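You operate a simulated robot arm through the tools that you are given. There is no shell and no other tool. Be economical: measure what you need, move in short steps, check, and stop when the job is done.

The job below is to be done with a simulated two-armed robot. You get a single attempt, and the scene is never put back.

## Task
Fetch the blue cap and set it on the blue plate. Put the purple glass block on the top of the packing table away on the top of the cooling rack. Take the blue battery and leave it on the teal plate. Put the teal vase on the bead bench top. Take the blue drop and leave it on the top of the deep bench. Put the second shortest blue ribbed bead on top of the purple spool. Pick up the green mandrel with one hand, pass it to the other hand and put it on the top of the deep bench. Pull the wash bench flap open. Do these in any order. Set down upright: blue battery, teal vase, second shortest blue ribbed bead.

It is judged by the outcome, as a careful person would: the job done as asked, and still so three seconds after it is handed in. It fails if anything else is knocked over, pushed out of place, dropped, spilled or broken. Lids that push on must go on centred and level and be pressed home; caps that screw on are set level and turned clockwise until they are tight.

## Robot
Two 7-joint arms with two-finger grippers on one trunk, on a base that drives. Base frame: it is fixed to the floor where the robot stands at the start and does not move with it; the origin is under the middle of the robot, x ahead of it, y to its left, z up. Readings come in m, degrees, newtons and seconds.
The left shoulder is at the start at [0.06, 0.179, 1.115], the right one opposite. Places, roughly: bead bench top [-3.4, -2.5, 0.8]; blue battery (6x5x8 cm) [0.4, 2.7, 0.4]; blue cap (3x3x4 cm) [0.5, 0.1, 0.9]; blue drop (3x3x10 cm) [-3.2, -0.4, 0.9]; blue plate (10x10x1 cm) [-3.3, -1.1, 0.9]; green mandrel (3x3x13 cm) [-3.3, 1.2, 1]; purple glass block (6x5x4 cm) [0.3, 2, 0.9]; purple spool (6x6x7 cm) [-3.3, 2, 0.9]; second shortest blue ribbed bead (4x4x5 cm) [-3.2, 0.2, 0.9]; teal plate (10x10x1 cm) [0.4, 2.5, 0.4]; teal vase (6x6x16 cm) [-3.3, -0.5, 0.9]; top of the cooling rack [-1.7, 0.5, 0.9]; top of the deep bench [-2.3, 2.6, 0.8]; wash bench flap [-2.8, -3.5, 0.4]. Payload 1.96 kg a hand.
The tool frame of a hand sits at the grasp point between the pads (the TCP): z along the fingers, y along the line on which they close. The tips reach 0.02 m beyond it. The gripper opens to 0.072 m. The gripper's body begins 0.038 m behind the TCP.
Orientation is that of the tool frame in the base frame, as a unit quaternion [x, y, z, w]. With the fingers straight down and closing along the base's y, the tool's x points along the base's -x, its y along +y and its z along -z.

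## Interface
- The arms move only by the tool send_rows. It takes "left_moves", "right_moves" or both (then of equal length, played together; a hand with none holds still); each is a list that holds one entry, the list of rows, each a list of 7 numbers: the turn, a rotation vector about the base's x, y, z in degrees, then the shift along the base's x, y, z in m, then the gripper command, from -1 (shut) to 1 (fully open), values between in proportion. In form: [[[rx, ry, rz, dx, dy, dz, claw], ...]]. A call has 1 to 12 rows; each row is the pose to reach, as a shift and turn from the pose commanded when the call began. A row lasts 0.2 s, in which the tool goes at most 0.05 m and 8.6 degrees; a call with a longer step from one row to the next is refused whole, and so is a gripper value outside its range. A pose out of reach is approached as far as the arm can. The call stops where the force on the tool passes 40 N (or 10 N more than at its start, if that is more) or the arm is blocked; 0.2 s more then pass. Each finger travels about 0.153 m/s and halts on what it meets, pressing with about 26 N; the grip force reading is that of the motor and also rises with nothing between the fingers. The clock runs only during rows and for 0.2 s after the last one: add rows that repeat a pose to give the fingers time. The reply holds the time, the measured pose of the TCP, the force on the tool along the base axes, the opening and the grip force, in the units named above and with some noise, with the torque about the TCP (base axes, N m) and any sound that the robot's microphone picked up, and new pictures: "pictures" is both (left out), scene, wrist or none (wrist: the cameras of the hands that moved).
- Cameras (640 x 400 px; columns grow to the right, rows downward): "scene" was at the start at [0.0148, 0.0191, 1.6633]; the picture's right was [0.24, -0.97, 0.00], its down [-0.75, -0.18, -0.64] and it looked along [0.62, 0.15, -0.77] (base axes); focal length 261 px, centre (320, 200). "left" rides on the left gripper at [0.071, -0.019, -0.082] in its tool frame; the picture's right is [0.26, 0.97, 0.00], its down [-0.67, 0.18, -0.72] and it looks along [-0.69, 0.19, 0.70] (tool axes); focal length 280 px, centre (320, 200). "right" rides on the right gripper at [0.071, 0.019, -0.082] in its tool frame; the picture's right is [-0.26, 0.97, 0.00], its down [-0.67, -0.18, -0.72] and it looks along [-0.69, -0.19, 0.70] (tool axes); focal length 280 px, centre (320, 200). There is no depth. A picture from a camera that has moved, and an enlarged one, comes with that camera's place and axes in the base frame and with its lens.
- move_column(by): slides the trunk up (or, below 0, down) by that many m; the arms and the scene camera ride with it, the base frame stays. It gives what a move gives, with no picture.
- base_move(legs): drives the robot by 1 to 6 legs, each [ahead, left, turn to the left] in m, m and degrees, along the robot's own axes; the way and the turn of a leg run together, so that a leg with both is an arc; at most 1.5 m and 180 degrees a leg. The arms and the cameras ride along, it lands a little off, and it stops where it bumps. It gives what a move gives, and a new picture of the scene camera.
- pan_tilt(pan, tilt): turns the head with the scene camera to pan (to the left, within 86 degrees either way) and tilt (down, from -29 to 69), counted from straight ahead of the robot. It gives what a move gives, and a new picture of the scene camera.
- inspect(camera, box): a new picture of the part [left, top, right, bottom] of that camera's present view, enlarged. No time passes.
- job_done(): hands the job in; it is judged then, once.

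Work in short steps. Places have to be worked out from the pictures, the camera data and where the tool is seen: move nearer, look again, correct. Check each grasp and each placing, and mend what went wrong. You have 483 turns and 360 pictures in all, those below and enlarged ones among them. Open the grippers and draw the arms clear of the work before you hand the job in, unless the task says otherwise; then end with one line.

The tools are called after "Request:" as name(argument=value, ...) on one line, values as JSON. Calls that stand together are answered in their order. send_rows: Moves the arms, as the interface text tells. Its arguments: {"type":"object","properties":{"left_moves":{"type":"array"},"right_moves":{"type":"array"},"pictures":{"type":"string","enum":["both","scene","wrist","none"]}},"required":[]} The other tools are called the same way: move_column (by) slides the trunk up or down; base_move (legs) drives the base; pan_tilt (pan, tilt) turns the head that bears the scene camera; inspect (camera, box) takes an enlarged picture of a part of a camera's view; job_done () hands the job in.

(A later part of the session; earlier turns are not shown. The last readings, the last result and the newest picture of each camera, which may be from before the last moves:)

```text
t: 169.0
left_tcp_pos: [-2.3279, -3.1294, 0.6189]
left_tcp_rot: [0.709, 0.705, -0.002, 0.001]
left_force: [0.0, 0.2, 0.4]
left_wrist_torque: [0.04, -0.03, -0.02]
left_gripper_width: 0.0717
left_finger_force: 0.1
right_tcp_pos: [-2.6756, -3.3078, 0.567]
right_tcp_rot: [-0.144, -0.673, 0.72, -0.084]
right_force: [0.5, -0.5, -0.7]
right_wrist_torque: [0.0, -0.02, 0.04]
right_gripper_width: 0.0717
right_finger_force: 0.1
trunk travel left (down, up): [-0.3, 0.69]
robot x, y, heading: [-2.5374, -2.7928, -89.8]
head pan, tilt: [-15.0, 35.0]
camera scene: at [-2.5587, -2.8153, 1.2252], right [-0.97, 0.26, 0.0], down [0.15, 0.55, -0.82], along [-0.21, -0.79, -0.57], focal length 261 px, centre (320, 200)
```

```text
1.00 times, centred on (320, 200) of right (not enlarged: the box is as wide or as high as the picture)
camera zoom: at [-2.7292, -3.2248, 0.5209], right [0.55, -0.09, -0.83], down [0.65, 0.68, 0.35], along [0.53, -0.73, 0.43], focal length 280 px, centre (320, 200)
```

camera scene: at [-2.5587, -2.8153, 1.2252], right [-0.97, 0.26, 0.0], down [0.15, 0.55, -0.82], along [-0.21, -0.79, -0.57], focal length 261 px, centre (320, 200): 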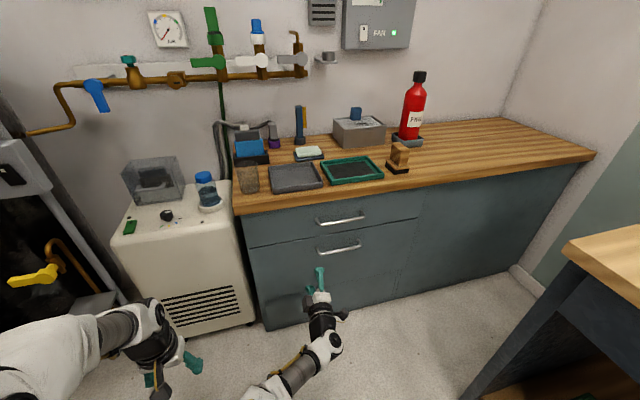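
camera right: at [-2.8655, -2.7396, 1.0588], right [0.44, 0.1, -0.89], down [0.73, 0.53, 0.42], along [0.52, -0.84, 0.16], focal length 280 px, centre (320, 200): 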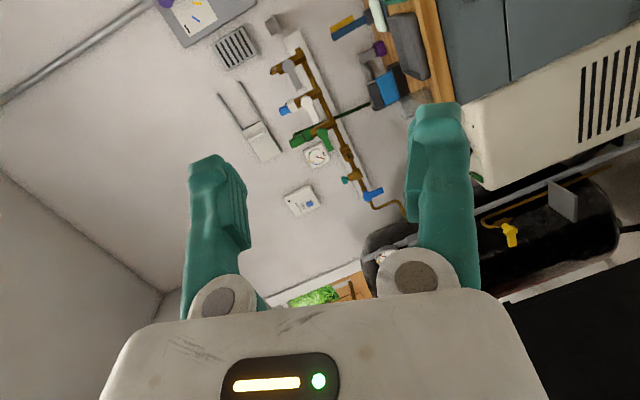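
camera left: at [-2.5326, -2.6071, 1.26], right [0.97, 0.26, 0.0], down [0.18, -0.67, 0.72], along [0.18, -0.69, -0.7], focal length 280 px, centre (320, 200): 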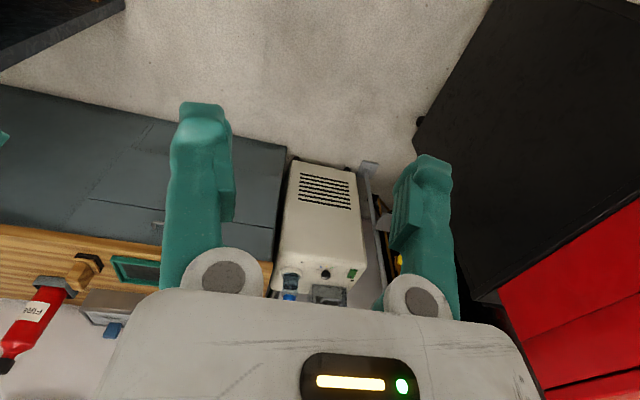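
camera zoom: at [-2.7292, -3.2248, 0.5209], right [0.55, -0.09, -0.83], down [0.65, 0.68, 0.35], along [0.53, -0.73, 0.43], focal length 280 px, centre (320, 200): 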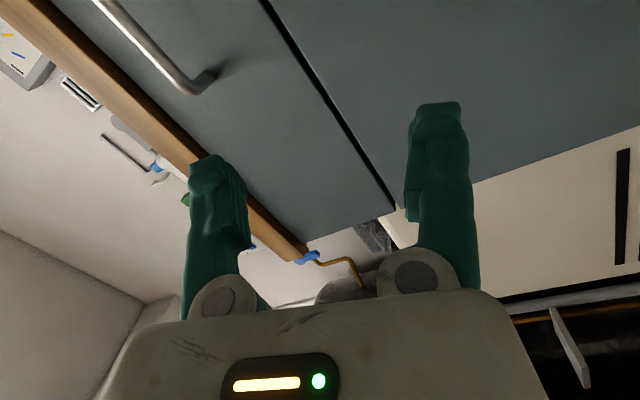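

The wrist is near a joint limit, so I align with the base instead: strafe right 0.12 m.

Request:
base_move(legs=[[0, -0.12, 0]])

Request:
pan_tilt(pan=-10, tilt=45)

Request:
inspect(camera="scene", box=[200, 120, 440, 270])

```text
t: 170.2
left_tcp_pos: [-2.4482, -3.1282, 0.6201]
left_tcp_rot: [0.709, 0.705, -0.002, 0.001]
left_force: [-0.5, -0.7, 0.0]
left_wrist_torque: [-0.03, 0.0, -0.01]
left_gripper_width: 0.0721
left_finger_force: 0.0
right_tcp_pos: [-2.7964, -3.3074, 0.5663]
right_tcp_rot: [-0.143, -0.673, 0.721, -0.084]
right_force: [0.0, -0.2, 0.3]
right_wrist_torque: [0.03, -0.02, 0.01]
right_gripper_width: 0.0722
right_finger_force: 0.1
trunk travel left (down, up): [-0.3, 0.69]
robot x, y, heading: [-2.6545, -2.7882, -90.1]
head pan, tilt: [-15.0, 35.0]
camera scene: at [-2.6796, -2.8148, 1.2252], right [-0.97, 0.26, 0.0], down [0.15, 0.55, -0.82], along [-0.21, -0.79, -0.57], focal length 261 px, centre (320, 200)
```

scene: 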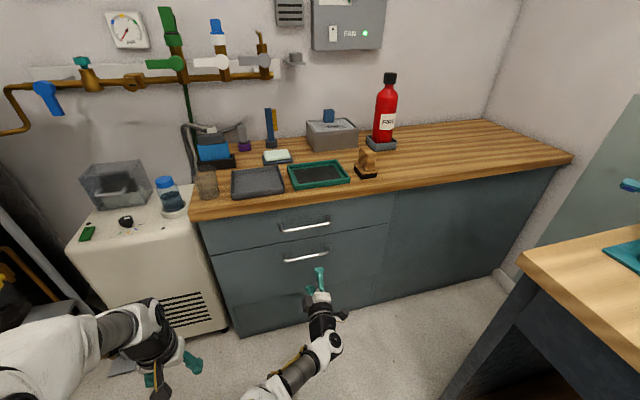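

```text
t: 171.0
left_tcp_pos: [-2.4477, -3.1287, 0.6195]
left_tcp_rot: [0.709, 0.705, -0.003, 0.001]
left_force: [-0.3, 0.4, 0.0]
left_wrist_torque: [0.0, 0.0, 0.01]
left_gripper_width: 0.0721
left_finger_force: 0.0
right_tcp_pos: [-2.7968, -3.3069, 0.5665]
right_tcp_rot: [-0.143, -0.673, 0.721, -0.084]
right_force: [0.0, 0.1, 0.6]
right_wrist_torque: [-0.01, 0.01, 0.03]
right_gripper_width: 0.0721
right_finger_force: 0.0
trunk travel left (down, up): [-0.3, 0.69]
robot x, y, heading: [-2.6595, -2.7903, -90.2]
head pan, tilt: [-10.0, 45.0]
camera scene: at [-2.6706, -2.8099, 1.2105], right [-0.98, 0.18, 0.0], down [0.12, 0.7, -0.71], along [-0.12, -0.7, -0.71], focal length 261 px, centre (320, 200)
```

scene: 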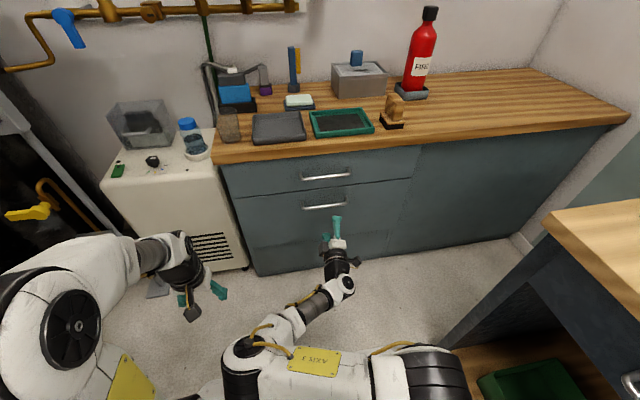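

```text
2.67 times, centred on (320, 195) of scene
camera zoom: at [-2.6706, -2.8099, 1.2105], right [-0.98, 0.18, 0.0], down [0.12, 0.7, -0.71], along [-0.12, -0.7, -0.71], focal length 695 px, centre (320, 213)
```

zoom: 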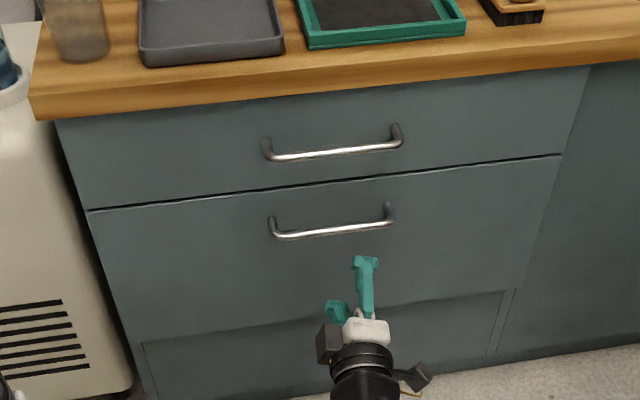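

Handle refined to about [-2.79, -3.42, 0.558]. I advance the hand 0.10 m so the fingers straddle the bar.

Request:
send_rows(right_moves=[[[0, 0, 0, 0, -0.03, -0.004, 1], [0, 0, 0, 0, -0.06, -0.008, 1], [0, 0, 0, 0, -0.085, -0.008, 1], [0, 0, 0, 0, -0.1, -0.008, 1], [0, 0, 0, 0, -0.1, -0.008, 1]]])

Request:
inspect(camera="scene", box=[260, 150, 420, 250])

```text
t: 172.2
left_tcp_pos: [-2.4477, -3.128, 0.62]
left_tcp_rot: [0.709, 0.706, -0.003, 0.002]
left_force: [0.4, -0.9, 0.6]
left_wrist_torque: [0.02, -0.03, -0.03]
left_gripper_width: 0.0721
left_finger_force: 0.0
right_tcp_pos: [-2.7966, -3.4083, 0.5591]
right_tcp_rot: [-0.142, -0.674, 0.72, -0.084]
right_force: [0.4, 0.4, -0.6]
right_wrist_torque: [0.02, 0.0, 0.01]
right_gripper_width: 0.0719
right_finger_force: 0.0
trunk travel left (down, up): [-0.3, 0.69]
robot x, y, heading: [-2.6552, -2.7895, -90.3]
head pan, tilt: [-10.0, 45.0]
camera scene: at [-2.6706, -2.8099, 1.2104], right [-0.98, 0.18, 0.0], down [0.12, 0.7, -0.71], along [-0.12, -0.7, -0.71], focal length 261 px, centre (320, 200)
camera right: at [-2.8496, -3.3249, 0.5129], right [0.55, -0.09, -0.83], down [0.65, 0.68, 0.35], along [0.53, -0.73, 0.43], focal length 280 px, centre (320, 200)
```

scene: 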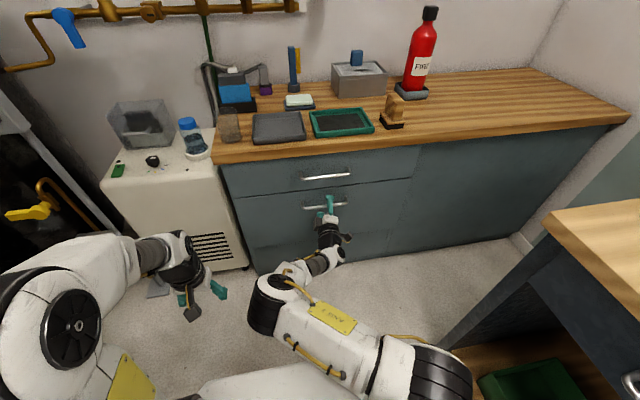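
right: 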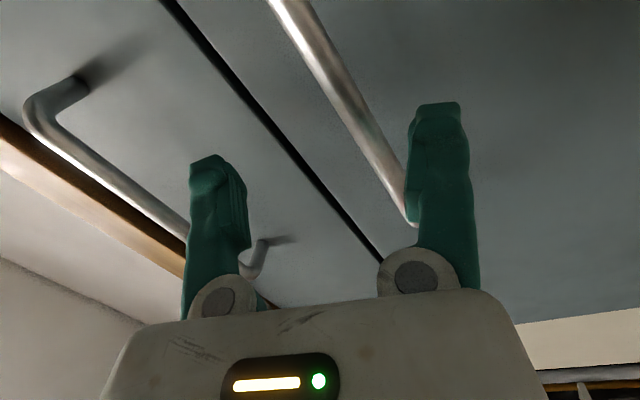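

```text
4.00 times, centred on (340, 200) of scene
camera zoom: at [-2.6706, -2.8099, 1.2104], right [-0.98, 0.18, 0.0], down [0.12, 0.7, -0.71], along [-0.12, -0.7, -0.71], focal length 1043 px, centre (240, 200)
```

zoom: 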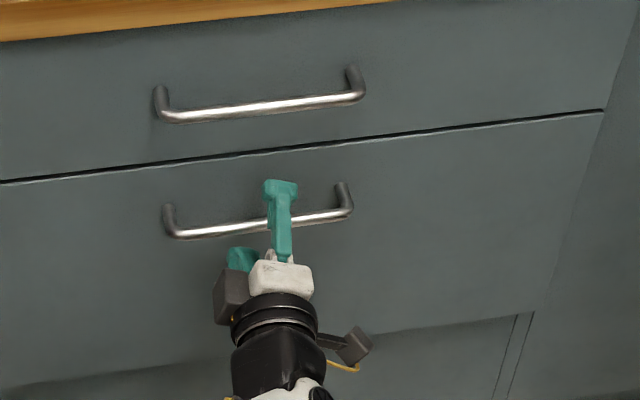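

The wrist view shows the bar nearer the lower finger: about y -3.43, z 0.54. I lower 18 mm, advance 1 cm more, and close.

Request:
send_rows(right_moves=[[[0, 0, 0, 0, 0, -0.009, 1], [0, 0, 0, 0, 0, -0.018, 1], [0, 0, 0, 0, -0.006, -0.018, 1], [0, 0, 0, 0, -0.012, -0.018, 1], [0, 0, 0, 0, -0.012, -0.018, 1]]], pictures="wrist")

```text
t: 173.4
left_tcp_pos: [-2.4466, -3.1286, 0.6201]
left_tcp_rot: [0.709, 0.705, -0.003, 0.0]
left_force: [0.4, 0.0, 0.2]
left_wrist_torque: [0.0, -0.01, 0.02]
left_gripper_width: 0.0718
left_finger_force: 0.2
right_tcp_pos: [-2.7967, -3.4197, 0.5409]
right_tcp_rot: [-0.142, -0.674, 0.72, -0.084]
right_force: [-0.7, 0.7, 0.3]
right_wrist_torque: [0.03, 0.0, -0.02]
right_gripper_width: 0.0722
right_finger_force: 0.1
trunk travel left (down, up): [-0.3, 0.69]
robot x, y, heading: [-2.6616, -2.7901, -90.2]
head pan, tilt: [-10.0, 45.0]
camera right: at [-2.8495, -3.3366, 0.4951], right [0.55, -0.09, -0.83], down [0.65, 0.68, 0.35], along [0.53, -0.73, 0.43], focal length 280 px, centre (320, 200)
```

right: 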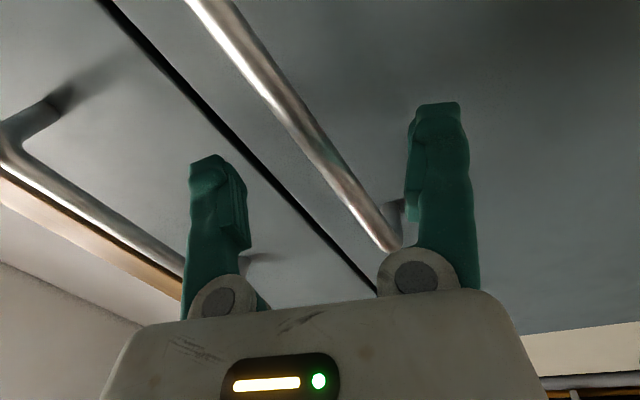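

The bar runs between the fingers. I close on it.

Request:
send_rows(right_moves=[[[0, 0, 0, 0, 0, -0.004, 0.3], [0, 0, 0, 0, 0, -0.006, -0.4], [0, 0, 0, 0, 0, -0.006, -1], [0, 0, 0, 0, 0, -0.006, -1], [0, 0, 0, 0, 0, -0.006, -1]]], pictures="wrist")

```text
t: 174.6
left_tcp_pos: [-2.447, -3.1272, 0.6215]
left_tcp_rot: [0.709, 0.705, -0.004, 0.002]
left_force: [-0.1, 0.4, 1.1]
left_wrist_torque: [-0.01, -0.02, -0.01]
left_gripper_width: 0.072
left_finger_force: 0.0
right_tcp_pos: [-2.7974, -3.4182, 0.5371]
right_tcp_rot: [-0.142, -0.672, 0.722, -0.085]
right_force: [-2.8, 22.7, 18.5]
right_wrist_torque: [-0.37, 0.58, -0.19]
right_gripper_width: 0.0098
right_finger_force: 37.0
trunk travel left (down, up): [-0.3, 0.69]
robot x, y, heading: [-2.6572, -2.7909, -90.4]
head pan, tilt: [-10.0, 45.0]
camera right: at [-2.8502, -3.3344, 0.4918], right [0.55, -0.1, -0.83], down [0.65, 0.68, 0.35], along [0.53, -0.73, 0.44], focal length 280 px, centre (320, 200)
```

right: 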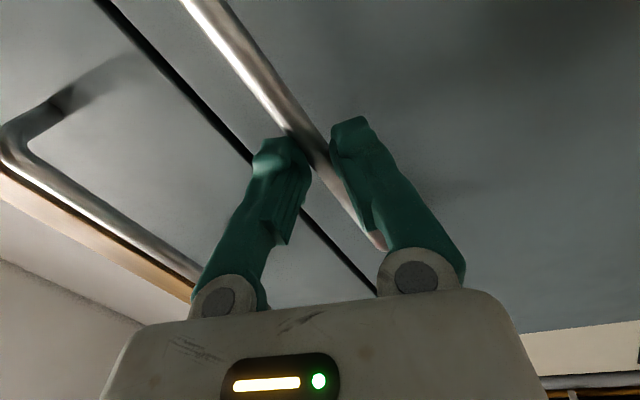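

Gripped (9.8 mm). I pull gently 4 cm outward with a slight downward arc to test which way it swings.

Request:
send_rows(right_moves=[[[0, 0, 0, 0, 0.01, -0.001, -1], [0, 0, 0, 0, 0.02, -0.004, -1], [0, 0, 0, 0, 0.03, -0.007, -1], [0, 0, 0, 0, 0.045, -0.012, -1], [0, 0, 0, 0, 0.06, -0.018, -1], [0, 0, 0, 0, 0.06, -0.018, -1]]], pictures="scene")

```text
t: 176.0
left_tcp_pos: [-2.447, -3.13, 0.6195]
left_tcp_rot: [0.709, 0.705, -0.002, 0.001]
left_force: [-0.2, -1.2, 0.0]
left_wrist_torque: [-0.03, 0.0, 0.02]
left_gripper_width: 0.0722
left_finger_force: 0.0
right_tcp_pos: [-2.7964, -3.3592, 0.5163]
right_tcp_rot: [-0.143, -0.674, 0.72, -0.084]
right_force: [0.2, 0.5, 0.1]
right_wrist_torque: [0.02, 0.0, -0.01]
right_gripper_width: 0.0
right_finger_force: 29.4
trunk travel left (down, up): [-0.3, 0.69]
robot x, y, heading: [-2.6557, -2.7937, -90.0]
head pan, tilt: [-10.0, 45.0]
camera scene: at [-2.6705, -2.8099, 1.2104], right [-0.98, 0.18, 0.0], down [0.12, 0.7, -0.71], along [-0.12, -0.7, -0.71], focal length 261 px, centre (320, 200)
```

scene: 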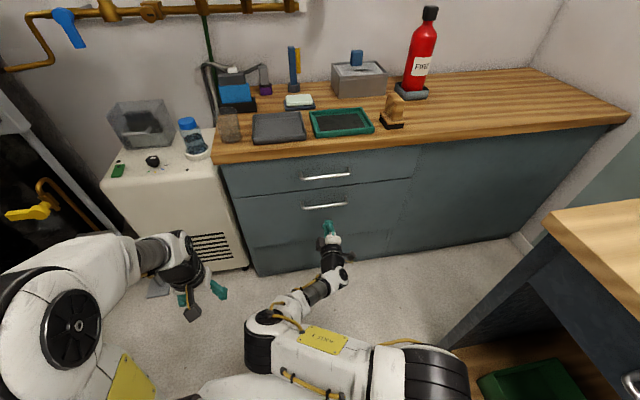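

It slipped off — only the tips held it. I reopen and go in about 18 mm deeper at z≈0.538.

Request:
send_rows(right_moves=[[[0, 0, 0, 0, 0, 0, 0], [0, 0, 0, 0, 0, 0.01, 1], [0, 0, 0, 0, -0.02, 0.022, 1], [0, 0, 0, 0, -0.05, 0.022, 1], [0, 0, 0, 0, -0.065, 0.022, 1], [0, 0, 0, 0, -0.073, 0.022, 1], [0, 0, 0, 0, -0.08, 0.022, 1], [0, 0, 0, 0, -0.08, 0.022, 1]]], pictures="wrist")

```text
t: 177.8
left_tcp_pos: [-2.448, -3.1287, 0.6188]
left_tcp_rot: [0.709, 0.706, -0.003, 0.002]
left_force: [1.6, 0.3, 0.2]
left_wrist_torque: [0.01, 0.0, 0.02]
left_gripper_width: 0.0721
left_finger_force: 0.0
right_tcp_pos: [-2.7967, -3.439, 0.5388]
right_tcp_rot: [-0.142, -0.673, 0.721, -0.084]
right_force: [0.7, -0.3, -0.7]
right_wrist_torque: [0.0, 0.02, -0.02]
right_gripper_width: 0.0719
right_finger_force: 0.1
trunk travel left (down, up): [-0.3, 0.69]
robot x, y, heading: [-2.6577, -2.7886, -90.0]
head pan, tilt: [-10.0, 45.0]
camera right: at [-2.8494, -3.3567, 0.4933], right [0.55, -0.09, -0.83], down [0.65, 0.68, 0.35], along [0.53, -0.73, 0.43], focal length 280 px, centre (320, 200)
```

right: 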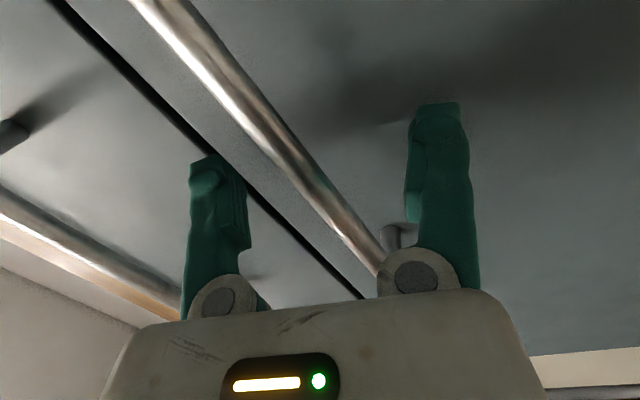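

No contact with the panel. I close and check the width and forces.

Request:
send_rows(right_moves=[[[0, 0, 0, 0, -0.004, 0, 0.3], [0, 0, 0, 0, -0.005, 0, -0.4], [0, 0, 0, 0, -0.005, 0, -1], [0, 0, 0, 0, -0.005, 0, -1], [0, 0, 0, 0, -0.005, 0, -1]]], pictures="wrist")

```text
t: 179.0
left_tcp_pos: [-2.4476, -3.1288, 0.621]
left_tcp_rot: [0.709, 0.705, -0.003, 0.002]
left_force: [-0.4, -0.5, -0.5]
left_wrist_torque: [-0.01, 0.02, -0.01]
left_gripper_width: 0.072
left_finger_force: 0.1
right_tcp_pos: [-2.7976, -3.4453, 0.5395]
right_tcp_rot: [-0.142, -0.673, 0.721, -0.085]
right_force: [-4.5, -3.9, 11.8]
right_wrist_torque: [0.05, 1.06, 0.01]
right_gripper_width: 0.0061
right_finger_force: 33.2
trunk travel left (down, up): [-0.3, 0.69]
robot x, y, heading: [-2.6561, -2.7911, -90.3]
head pan, tilt: [-10.0, 45.0]
camera right: at [-2.85, -3.3613, 0.4944], right [0.55, -0.1, -0.83], down [0.65, 0.68, 0.35], along [0.53, -0.73, 0.44], focal length 280 px, centre (320, 200)
```

right: 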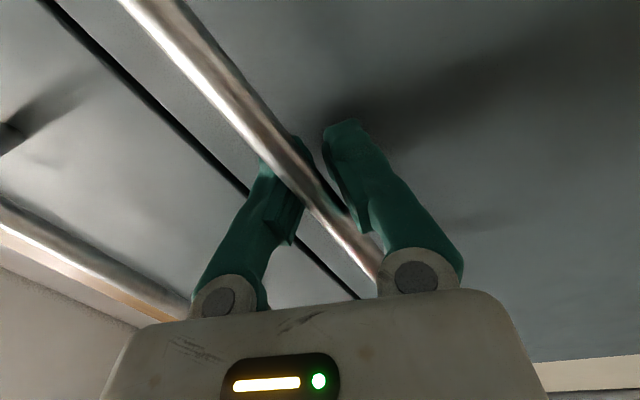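

The bar is now well inside the pads. I pull slowly outward.

Request:
send_rows(right_moves=[[[0, 0, 0, 0, 0.006, 0, -1], [0, 0, 0, 0, 0.012, -0.001, -1], [0, 0, 0, 0, 0.018, -0.003, -1], [0, 0, 0, 0, 0.025, -0.005, -1], [0, 0, 0, 0, 0.032, -0.008, -1], [0, 0, 0, 0, 0.04, -0.01, -1], [0, 0, 0, 0, 0.05, -0.014, -1]]], pictures="both")

```text
t: 180.6
left_tcp_pos: [-2.4472, -3.1279, 0.6194]
left_tcp_rot: [0.709, 0.705, -0.003, 0.002]
left_force: [-0.5, 1.3, -0.2]
left_wrist_torque: [-0.01, -0.03, -0.03]
left_gripper_width: 0.0721
left_finger_force: 0.1
right_tcp_pos: [-2.7973, -3.3939, 0.5251]
right_tcp_rot: [-0.142, -0.673, 0.721, -0.084]
right_force: [-6.7, 6.4, 15.3]
right_wrist_torque: [0.07, 1.09, -0.19]
right_gripper_width: 0.006
right_finger_force: 33.1
trunk travel left (down, up): [-0.3, 0.69]
robot x, y, heading: [-2.6572, -2.7908, -90.3]
head pan, tilt: [-10.0, 45.0]
camera scene: at [-2.6704, -2.8076, 1.2105], right [-0.98, 0.18, 0.0], down [0.12, 0.69, -0.71], along [-0.12, -0.7, -0.71], focal length 261 px, centre (320, 200)
camera right: at [-2.8498, -3.3104, 0.48], right [0.55, -0.1, -0.83], down [0.65, 0.68, 0.35], along [0.53, -0.73, 0.43], focal length 280 px, centre (320, 200)
```

scene: 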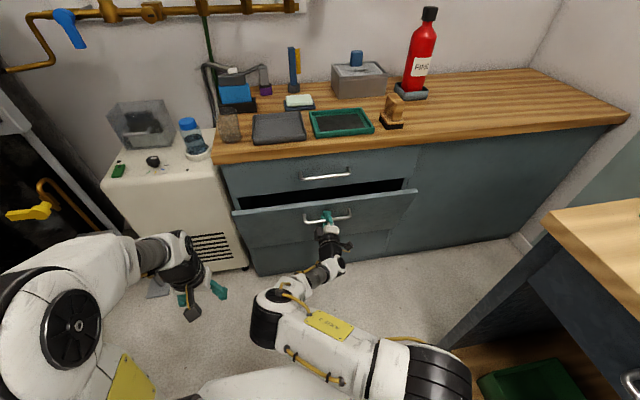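
right: 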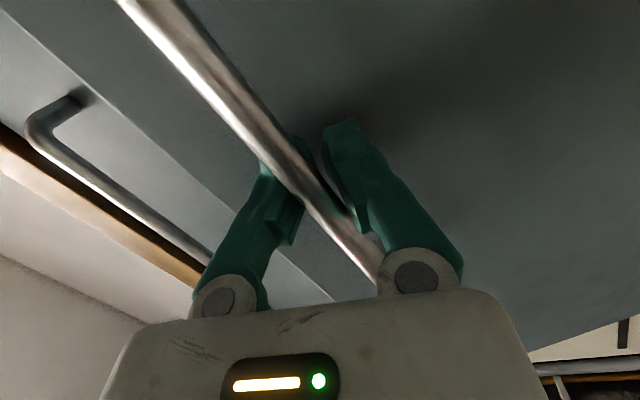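

The flap swings down about a bottom hinge. I follow the arc to about 60°.

Request:
send_rows(right_moves=[[[0, 0, 0, 0, 0.014, -0.006, -1], [0, 0, 0, 0, 0.027, -0.0135, -1], [0, 0, 0, 0, 0.0445, -0.0245, -1], [0, 0, 0, 0, 0.061, -0.037, -1], [0, 0, 0, 0, 0.0795, -0.054, -1], [0, 0, 0, 0, 0.096, -0.0725, -1], [0, 0, 0, 0, 0.11, -0.093, -1], [0, 0, 0, 0, 0.1226, -0.1147, -1], [0, 0, 0, 0, 0.1325, -0.1375, -1]]], pictures="both")

```text
t: 181.4
left_tcp_pos: [-2.4463, -3.1284, 0.6195]
left_tcp_rot: [0.707, 0.707, -0.001, 0.001]
left_force: [-0.3, 0.6, -0.3]
left_wrist_torque: [-0.01, -0.05, 0.03]
left_gripper_width: 0.0719
left_finger_force: 0.0
right_tcp_pos: [-2.7986, -3.3601, 0.5088]
right_tcp_rot: [-0.16, -0.663, 0.726, -0.091]
right_force: [5.2, -5.2, -17.3]
right_wrist_torque: [-0.19, 1.05, -0.03]
right_gripper_width: 0.0061
right_finger_force: 32.8
trunk travel left (down, up): [-0.3, 0.69]
robot x, y, heading: [-2.6585, -2.7909, -89.9]
head pan, tilt: [-10.0, 45.0]
stopped in row 4 (right hand): the force on the tool passed its limit at 49 N (the readings are from after the stop); the commanded pose is now the measured one
camera scene: at [-2.6705, -2.8118, 1.2098], right [-0.98, 0.17, 0.0], down [0.12, 0.7, -0.71], along [-0.12, -0.7, -0.71], focal length 261 px, centre (320, 200)
camera right: at [-2.8488, -3.2778, 0.4595], right [0.58, -0.12, -0.81], down [0.64, 0.68, 0.36], along [0.5, -0.73, 0.47], focal length 280 px, centre (320, 200)
```

scene: 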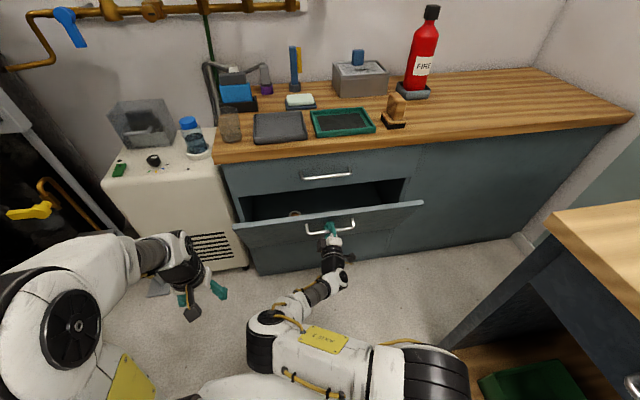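
right: 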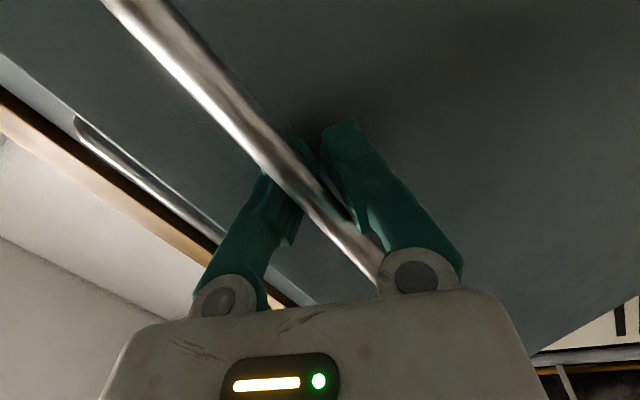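

The clamp resists the bar's rotation. I open the fingers to relax it, then regrip and see whether the flap stays.

Request:
send_rows(right_moves=[[[0, 0, 0, 0, 0, 0, -0.5], [0, 0, 0, 0, 0, 0, 0], [0, 0, 0, 0, 0, 0, 0]]], pictures="both")

```text
t: 182.2
left_tcp_pos: [-2.4469, -3.1279, 0.6201]
left_tcp_rot: [0.708, 0.706, -0.002, 0.001]
left_force: [0.1, 0.5, -0.9]
left_wrist_torque: [0.02, 0.01, -0.02]
left_gripper_width: 0.0719
left_finger_force: 0.0
right_tcp_pos: [-2.8005, -3.3602, 0.5112]
right_tcp_rot: [-0.159, -0.662, 0.727, -0.091]
right_force: [-1.0, 1.4, -0.7]
right_wrist_torque: [-0.02, -0.06, -0.01]
right_gripper_width: 0.0357
right_finger_force: 0.0
trunk travel left (down, up): [-0.3, 0.69]
robot x, y, heading: [-2.6577, -2.7876, -90.1]
head pan, tilt: [-10.0, 45.0]
camera scene: at [-2.6701, -2.81, 1.2104], right [-0.98, 0.17, 0.0], down [0.12, 0.7, -0.71], along [-0.12, -0.7, -0.71], focal length 261 px, centre (320, 200)
camera right: at [-2.8499, -3.2769, 0.4617], right [0.58, -0.13, -0.81], down [0.65, 0.68, 0.35], along [0.5, -0.73, 0.47], focal length 280 px, centre (320, 200)
```

scene: 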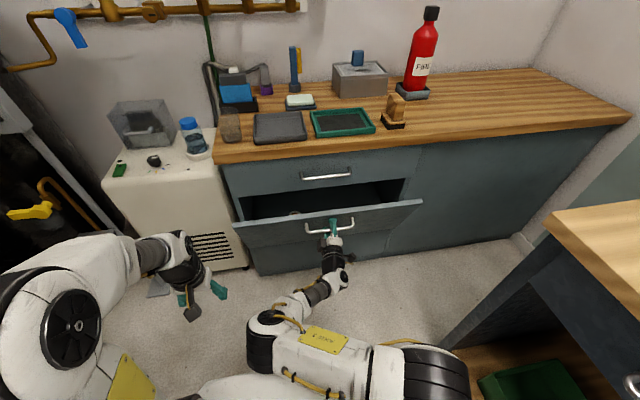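
right: 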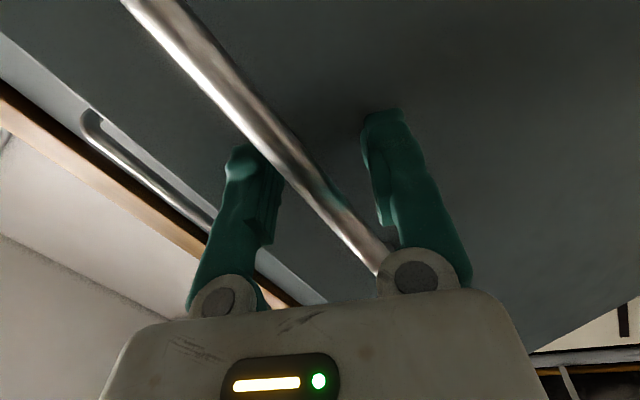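

The flap stays where left. I'll come out, go above its top edge, and press it down from above/inside with closed fingers.

Request:
send_rows(right_moves=[[[0, 0, 0, 0, 0.0, 0, 0.6], [0, 0, 0, 0, 0.04, 0, 0.6], [0, 0, 0, 0, 0.085, 0, 0.6], [0, 0, 0, 0, 0.09, 0.04, 0], [0, 0, 0, 0, 0.09, 0.08, -1], [0, 0, 0, 0, 0.09, 0.125, -1], [0, 0, 0, 0, 0.06, 0.13, -1], [0, 0, 0, 0, 0.02, 0.13, -1], [0, 0, 0, 0, -0.015, 0.13, -1], [0, 0, 0, 0, -0.015, 0.13, -1]]], pictures="both")

```text
t: 183.0
left_tcp_pos: [-2.4463, -3.128, 0.6194]
left_tcp_rot: [0.707, 0.707, -0.002, 0.0]
left_force: [-0.1, -0.2, 0.0]
left_wrist_torque: [0.0, 0.04, -0.02]
left_gripper_width: 0.0719
left_finger_force: 0.1
right_tcp_pos: [-2.906, -3.3025, 0.5199]
right_tcp_rot: [-0.251, -0.628, 0.737, -0.009]
right_force: [0.1, -0.5, -0.2]
right_wrist_torque: [0.0, 0.02, 0.05]
right_gripper_width: 0.0577
right_finger_force: 0.1
trunk travel left (down, up): [-0.3, 0.69]
robot x, y, heading: [-2.6528, -2.7931, -90.1]
head pan, tilt: [-10.0, 45.0]
stopped in row 3 (right hand): the arm was blocked; the commanded pose is now the measured one
camera scene: at [-2.6696, -2.8101, 1.2104], right [-0.98, 0.17, 0.0], down [0.12, 0.7, -0.71], along [-0.12, -0.7, -0.71], focal length 261 px, centre (320, 200)
camera right: at [-2.933, -3.21, 0.4665], right [0.55, -0.28, -0.79], down [0.78, 0.5, 0.36], along [0.29, -0.82, 0.5], focal length 280 px, centre (320, 200)
```

scene: 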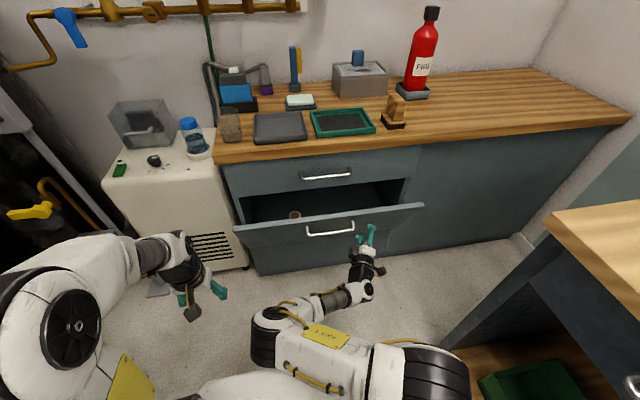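
right: 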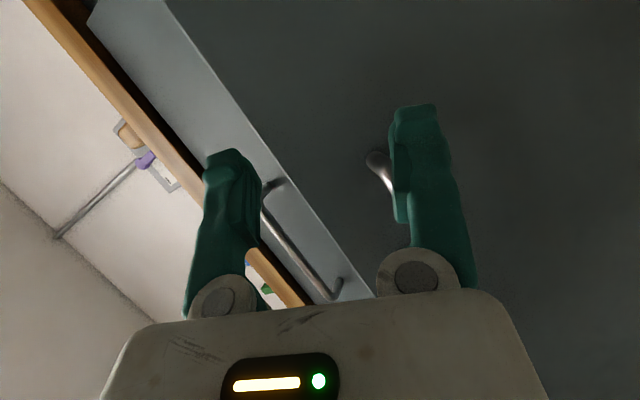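

The wrist is at a limit in that pose. I back the base off 0.25 m and reorient the right tool to point 45° forward-down with fingers closing sideways (an easier pose).

Request:
base_move(legs=[[-0.25, 0, 0]])

Request:
send_rows(right_moves=[[[3.09, -7.16, -0.61, 0.01, 0, 0.015, 0], [6.18, -14.3, -1.22, 0.02, 0, 0.03, -1], [9.27, -21.5, -1.83, 0.03, 0, 0.045, -1], [12.4, -28.6, -2.44, 0.04, 0, 0.06, -1], [15.45, -35.8, -3.05, 0.05, 0, 0.075, -1], [18.5, -43, -3.66, 0.06, 0, 0.09, -1], [21.6, -50.1, -4.27, 0.07, 0, 0.105, -1], [24.7, -57.3, -4.9, 0.08, 0, 0.12, -1], [27.8, -64.4, -5.5, 0.09, 0, 0.13, -1], [30.9, -71.6, -6.1, 0.1, 0, 0.14, -1], [30.9, -71.6, -6.1, 0.1, 0, 0.14, -1]]], pictures="both")

```text
t: 184.8
left_tcp_pos: [-2.4465, -2.8802, 0.6208]
left_tcp_rot: [0.709, 0.706, -0.002, 0.001]
left_force: [-0.1, -0.2, 0.1]
left_wrist_torque: [0.01, 0.01, 0.0]
left_gripper_width: 0.0721
left_finger_force: 0.2
right_tcp_pos: [-2.9077, -3.0525, 0.5191]
right_tcp_rot: [-0.252, -0.627, 0.737, -0.01]
right_force: [0.0, 0.2, -0.8]
right_wrist_torque: [-0.01, -0.01, 0.0]
right_gripper_width: 0.0576
right_finger_force: 0.0
trunk travel left (down, up): [-0.3, 0.69]
robot x, y, heading: [-2.6595, -2.5417, -90.1]
head pan, tilt: [-10.0, 45.0]
camera scene: at [-2.6699, -2.5614, 1.2104], right [-0.98, 0.17, 0.0], down [0.12, 0.7, -0.71], along [-0.12, -0.7, -0.71], focal length 261 px, centre (320, 200)
```

scene: 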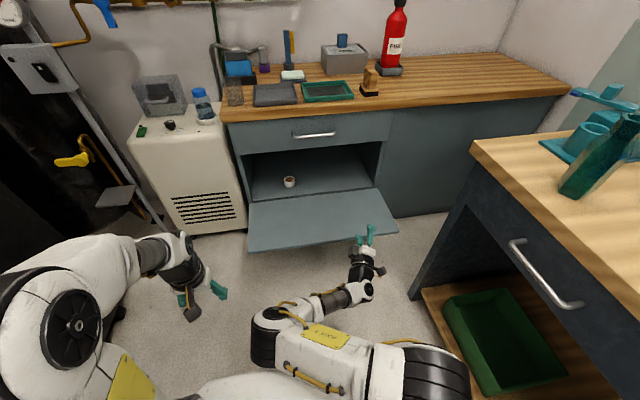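

```text
t: 187.2
left_tcp_pos: [-2.446, -2.8809, 0.6192]
left_tcp_rot: [0.708, 0.706, -0.002, 0.001]
left_force: [0.3, -0.5, -0.3]
left_wrist_torque: [0.04, 0.0, -0.02]
left_gripper_width: 0.072
left_finger_force: 0.1
right_tcp_pos: [-2.8066, -3.0516, 0.6594]
right_tcp_rot: [0.655, 0.652, -0.27, 0.27]
right_force: [0.8, 0.7, 0.8]
right_wrist_torque: [0.0, 0.02, -0.01]
right_gripper_width: 0.0
right_finger_force: 26.2
trunk travel left (down, up): [-0.3, 0.69]
robot x, y, heading: [-2.662, -2.5415, -90.1]
head pan, tilt: [-10.0, 45.0]
camera scene: at [-2.6699, -2.5616, 1.2104], right [-0.98, 0.17, 0.0], down [0.12, 0.7, -0.71], along [-0.12, -0.7, -0.71], focal length 261 px, centre (320, 200)
camera right: at [-2.7876, -2.9458, 0.6661], right [0.96, -0.19, 0.19], down [-0.19, 0.03, 0.98], along [-0.19, -0.98, -0.01], focal length 280 px, centre (320, 200)
```

scene: 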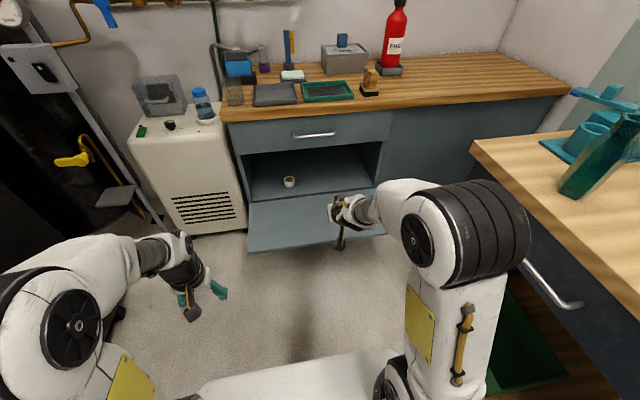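
right: 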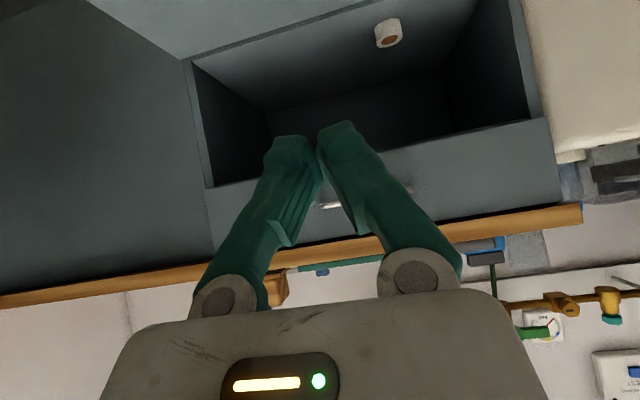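

The flap swung fully open (the fingers drew its handle end along while backing). I strafe left away from the bead bench, raise the trunk and turn the tool down again.

Request:
base_move(legs=[[0, 0.2, 0]])

Request:
move_column(by=0.4)

Request:
send_rows(right_moves=[[[7.5, 0, 0, 0, 0.02, 0.0, 0], [15, 0, 0, 0, 0.04, 0.0, 1], [22.5, 0, 0, 0, 0.06, 0.0, 1], [30, 0, 0, 0, 0.08, 0.0, 1], [37.5, 0, 0, 0, 0.1, 0.0, 1], [45, 0, 0, 0, 0.11, 0.0, 1], [45, 0, 0, 0, 0.11, 0.0, 1]]], pictures="scene")

```text
t: 188.8
left_tcp_pos: [-2.2465, -2.8785, 0.6203]
left_tcp_rot: [0.708, 0.706, -0.002, 0.001]
left_force: [0.4, 0.1, 0.0]
left_wrist_torque: [0.01, 0.03, 0.02]
left_gripper_width: 0.0721
left_finger_force: 0.0
right_tcp_pos: [-2.6079, -3.0527, 0.659]
right_tcp_rot: [0.654, 0.653, -0.271, 0.27]
right_force: [-0.1, -1.1, -0.8]
right_wrist_torque: [0.01, 0.01, 0.0]
right_gripper_width: 0.0
right_finger_force: 26.3
trunk travel left (down, up): [-0.3, 0.69]
robot x, y, heading: [-2.4564, -2.54, -90.0]
head pan, tilt: [-10.0, 45.0]
camera scene: at [-2.4699, -2.5617, 1.2104], right [-0.98, 0.17, 0.0], down [0.12, 0.7, -0.71], along [-0.12, -0.7, -0.71], focal length 261 px, centre (320, 200)
```

scene: 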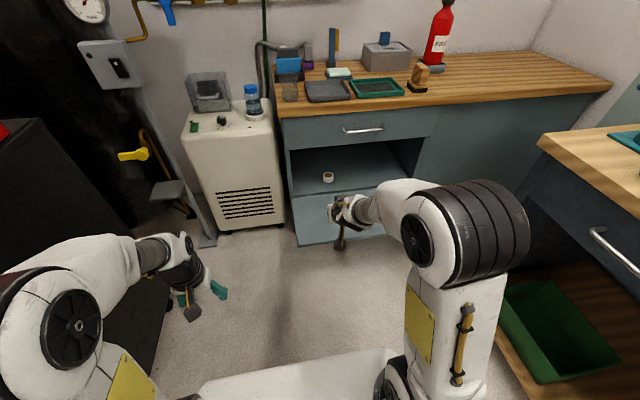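

```text
t: 192.6
left_tcp_pos: [-2.2465, -2.8793, 1.0198]
left_tcp_rot: [0.708, 0.706, -0.002, 0.001]
left_force: [-0.1, 0.2, 0.4]
left_wrist_torque: [0.0, 0.0, 0.04]
left_gripper_width: 0.0718
left_finger_force: 0.1
right_tcp_pos: [-2.6085, -3.0525, 1.059]
right_tcp_rot: [0.654, 0.653, -0.27, 0.27]
right_force: [-1.2, -0.3, 0.8]
right_wrist_torque: [0.0, 0.0, 0.01]
right_gripper_width: 0.0
right_finger_force: 25.9
trunk travel left (down, up): [-0.7, 0.29]
robot x, y, heading: [-2.4588, -2.5411, -89.7]
head pan, tilt: [-10.0, 45.0]
```

```text
t: 194.2
left_tcp_pos: [-2.246, -2.8798, 1.0203]
left_tcp_rot: [0.707, 0.707, -0.003, 0.002]
left_force: [0.3, -0.7, 0.3]
left_wrist_torque: [0.0, 0.0, -0.02]
left_gripper_width: 0.0721
left_finger_force: 0.1
right_tcp_pos: [-2.6082, -2.9424, 1.0582]
right_tcp_rot: [0.707, 0.708, 0.001, -0.001]
right_force: [0.2, 0.2, 0.8]
right_wrist_torque: [-0.03, 0.0, 0.0]
right_gripper_width: 0.072
right_finger_force: 0.1
right hand out of reach, approached as far as the arm can: row 1
trunk travel left (down, up): [-0.7, 0.29]
robot x, y, heading: [-2.4554, -2.5414, -89.7]
head pan, tilt: [-10.0, 45.0]
camera scene: at [-2.4707, -2.5611, 1.6104], right [-0.98, 0.17, 0.0], down [0.12, 0.7, -0.71], along [-0.12, -0.7, -0.71], focal length 261 px, centre (320, 200)
```

scene: 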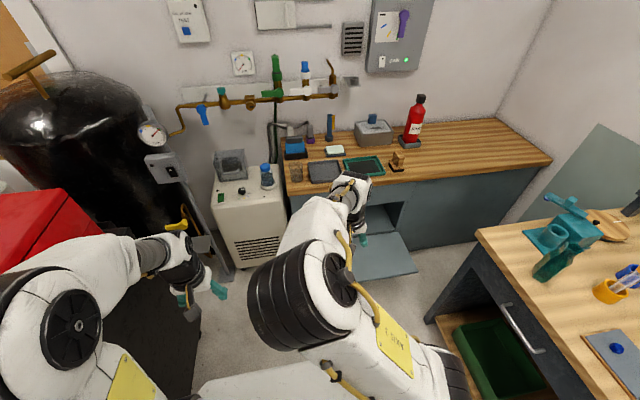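

Flap is open and the vase still stands. I raise the trunk to travel height and drive back to the drops.

Request:
move_column(by=0.1)

Request:
base_move(legs=[[-1.2, 0, 0], [0, 0, -90], [0, -0.82, 0]])

Request:
pan_tilt(pan=0, tilt=45)

```text
t: 195.5
left_tcp_pos: [-2.2469, -2.8803, 1.1201]
left_tcp_rot: [0.708, 0.706, -0.002, 0.001]
left_force: [0.1, 0.2, 0.6]
left_wrist_torque: [-0.01, -0.01, 0.0]
left_gripper_width: 0.0721
left_finger_force: 0.0
right_tcp_pos: [-2.608, -2.9432, 1.1586]
right_tcp_rot: [0.707, 0.707, 0.0, -0.001]
right_force: [0.1, 0.1, 0.2]
right_wrist_torque: [-0.02, 0.02, 0.01]
right_gripper_width: 0.0717
right_finger_force: 0.0
trunk travel left (down, up): [-0.8, 0.19]
robot x, y, heading: [-2.457, -2.5443, -89.8]
head pan, tilt: [-10.0, 45.0]
```

```text
t: 209.5
left_tcp_pos: [-2.7801, -0.7196, 1.1199]
left_tcp_rot: [1.0, -0.015, -0.004, -0.001]
left_force: [0.0, -0.2, -0.3]
left_wrist_torque: [-0.02, 0.01, -0.03]
left_gripper_width: 0.0719
left_finger_force: 0.2
right_tcp_pos: [-2.8323, -0.3573, 1.1569]
right_tcp_rot: [1.0, -0.014, 0.0, -0.001]
right_force: [0.5, 0.6, 0.3]
right_wrist_torque: [0.03, 0.0, 0.01]
right_gripper_width: 0.0718
right_finger_force: 0.0
trunk travel left (down, up): [-0.8, 0.19]
robot x, y, heading: [-2.437, -0.5167, 178.3]
head pan, tilt: [-10.0, 45.0]
camera scene: at [-2.4563, -0.5035, 1.7104], right [0.2, 0.98, 0.0], down [0.69, -0.14, -0.71], along [-0.69, 0.14, -0.71], focal length 261 px, centre (320, 200)
```

scene: 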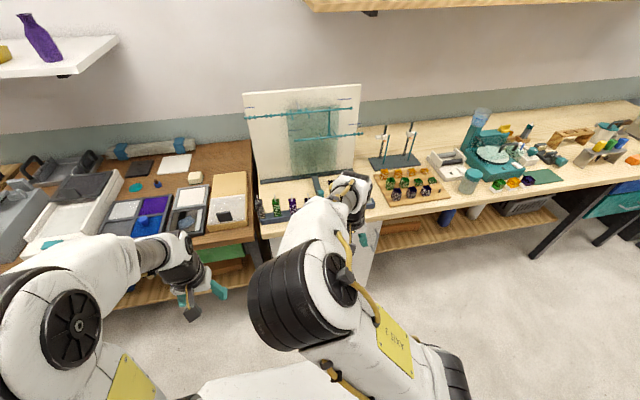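

```text
t: 210.2
left_tcp_pos: [-2.7797, -0.7203, 1.121]
left_tcp_rot: [1.0, -0.015, -0.003, 0.0]
left_force: [0.4, 0.0, -0.3]
left_wrist_torque: [0.01, 0.01, 0.01]
left_gripper_width: 0.0721
left_finger_force: 0.0
right_tcp_pos: [-2.8307, -0.3553, 1.1581]
right_tcp_rot: [1.0, -0.014, 0.001, 0.0]
right_force: [0.4, -0.3, 0.3]
right_wrist_torque: [0.02, 0.0, 0.01]
right_gripper_width: 0.072
right_finger_force: 0.0
trunk travel left (down, up): [-0.8, 0.19]
robot x, y, heading: [-2.4371, -0.5193, 178.6]
head pan, tilt: [0.0, 45.0]
camera scene: at [-2.4579, -0.5168, 1.7104], right [0.03, 1.0, 0.0], down [0.71, -0.02, -0.71], along [-0.71, 0.02, -0.71], focal length 261 px, centre (320, 200)
```

scene: 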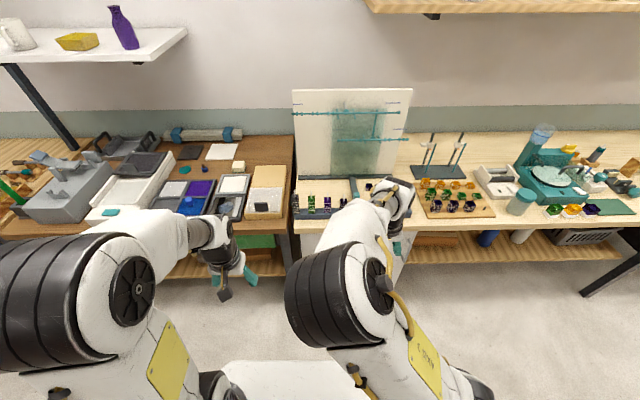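

Right elbow is folded inward; I'll use the left hand for the drop. I strafe right 0.3 m so the drops lie ahead of the left hand.

Request:
base_move(legs=[[0, -0.29, 1.5]])

Request:
inspect(camera="scene", box=[200, 130, 360, 230])

Request:
inspect(camera="left", box=[120, 80, 520, 330])

```text
t: 212.2
left_tcp_pos: [-2.7707, -0.4374, 1.1192]
left_tcp_rot: [1.0, -0.002, -0.003, -0.001]
left_force: [-0.7, -0.2, 0.0]
left_wrist_torque: [0.01, 0.0, -0.01]
left_gripper_width: 0.0719
left_finger_force: 0.0
right_tcp_pos: [-2.8314, -0.0762, 1.1592]
right_tcp_rot: [1.0, -0.003, 0.001, 0.001]
right_force: [0.2, -0.2, 0.2]
right_wrist_torque: [-0.04, -0.01, -0.02]
right_gripper_width: 0.072
right_finger_force: 0.0
trunk travel left (down, up): [-0.8, 0.19]
robot x, y, heading: [-2.4317, -0.2268, 179.9]
head pan, tilt: [0.0, 45.0]
camera scene: at [-2.4536, -0.2287, 1.7104], right [0.0, 1.0, 0.0], down [0.71, 0.0, -0.71], along [-0.71, 0.0, -0.71], focal length 261 px, centre (320, 200)
```

scene: 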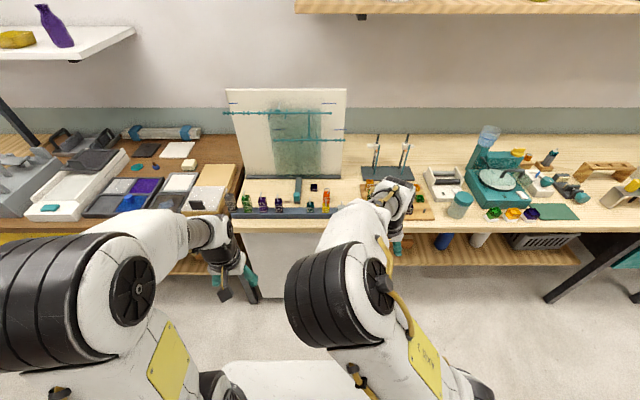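

```text
4.00 times, centred on (280, 180) of scene
camera zoom: at [-2.4536, -0.2287, 1.7104], right [0.0, 1.0, 0.0], down [0.71, 0.0, -0.71], along [-0.71, 0.0, -0.71], focal length 1043 px, centre (480, 280)
```

zoom: 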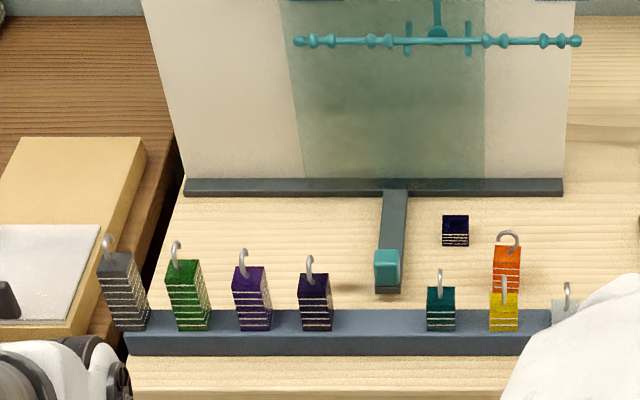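

```text
1.60 times, centred on (320, 205) of left
camera zoom: at [-2.6988, -0.4192, 1.1997], right [0.26, -0.97, 0.0], down [-0.67, -0.18, 0.72], along [-0.69, -0.18, -0.7], focal length 449 px, centre (320, 192)
```

zoom: 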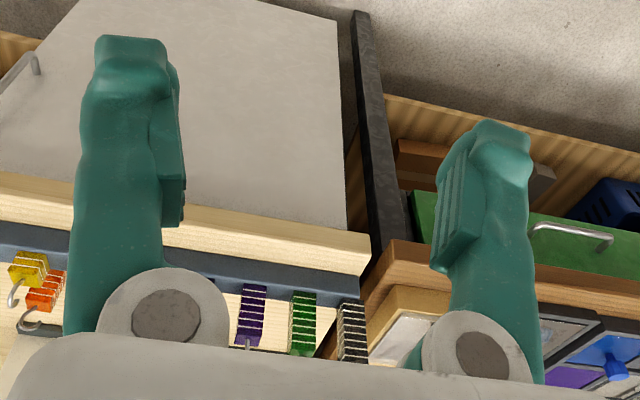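

Navy-blue drop: centre [-3.222, -0.405], body z≈0.878–0.935, hook top ≈0.975. I drive ahead 0.37 m.

Request:
base_move(legs=[[0.37, 0, 0]])

Request:
inspect(camera="left", box=[0, 0, 640, 400])

Request:
inspect(camera="scene", box=[200, 180, 360, 280])

```text
t: 214.6
left_tcp_pos: [-3.1426, -0.4342, 1.1202]
left_tcp_rot: [1.0, -0.004, -0.003, -0.001]
left_force: [0.1, 0.7, -0.2]
left_wrist_torque: [0.0, -0.01, 0.0]
left_gripper_width: 0.072
left_finger_force: 0.0
right_tcp_pos: [-3.2032, -0.0719, 1.1592]
right_tcp_rot: [1.0, -0.004, 0.0, 0.0]
right_force: [0.4, 0.8, 0.7]
right_wrist_torque: [-0.03, 0.04, -0.01]
right_gripper_width: 0.072
right_finger_force: 0.1
trunk travel left (down, up): [-0.8, 0.19]
robot x, y, heading: [-2.8068, -0.2269, 179.7]
head pan, tilt: [0.0, 45.0]
camera scene: at [-2.8254, -0.2255, 1.7104], right [0.01, 1.0, 0.0], down [0.71, -0.01, -0.71], along [-0.71, 0.01, -0.71], focal length 261 px, centre (320, 200)
```

scene: 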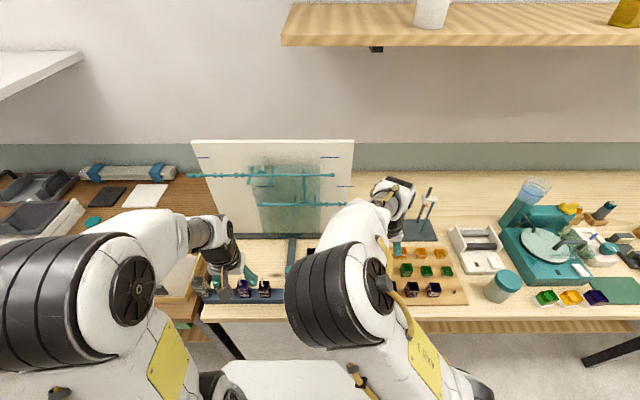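

```text
1.00 times, centred on (320, 200) of left (not enlarged: the box is as wide or as high as the picture)
camera zoom: at [-3.0716, -0.4154, 1.2], right [0.25, -0.97, 0.0], down [-0.67, -0.18, 0.72], along [-0.7, -0.18, -0.7], focal length 280 px, centre (320, 200)
```

zoom: 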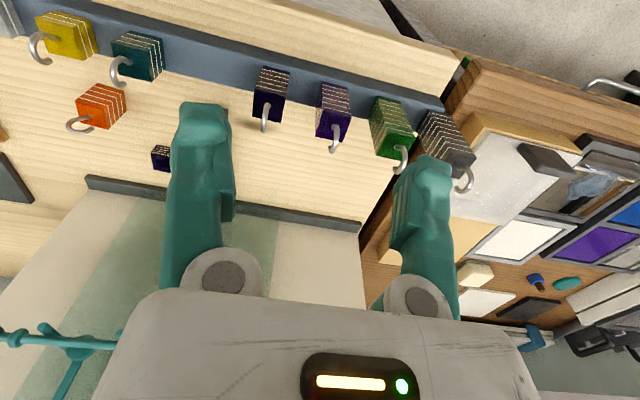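

```text
4.00 times, centred on (280, 230) of scene
camera zoom: at [-2.8254, -0.2255, 1.7104], right [0.01, 1.0, 0.0], down [0.71, -0.01, -0.71], along [-0.71, 0.01, -0.71], focal length 1043 px, centre (480, 80)
```

zoom: 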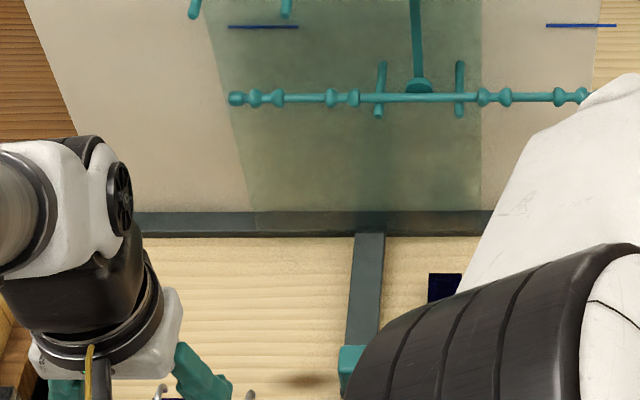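

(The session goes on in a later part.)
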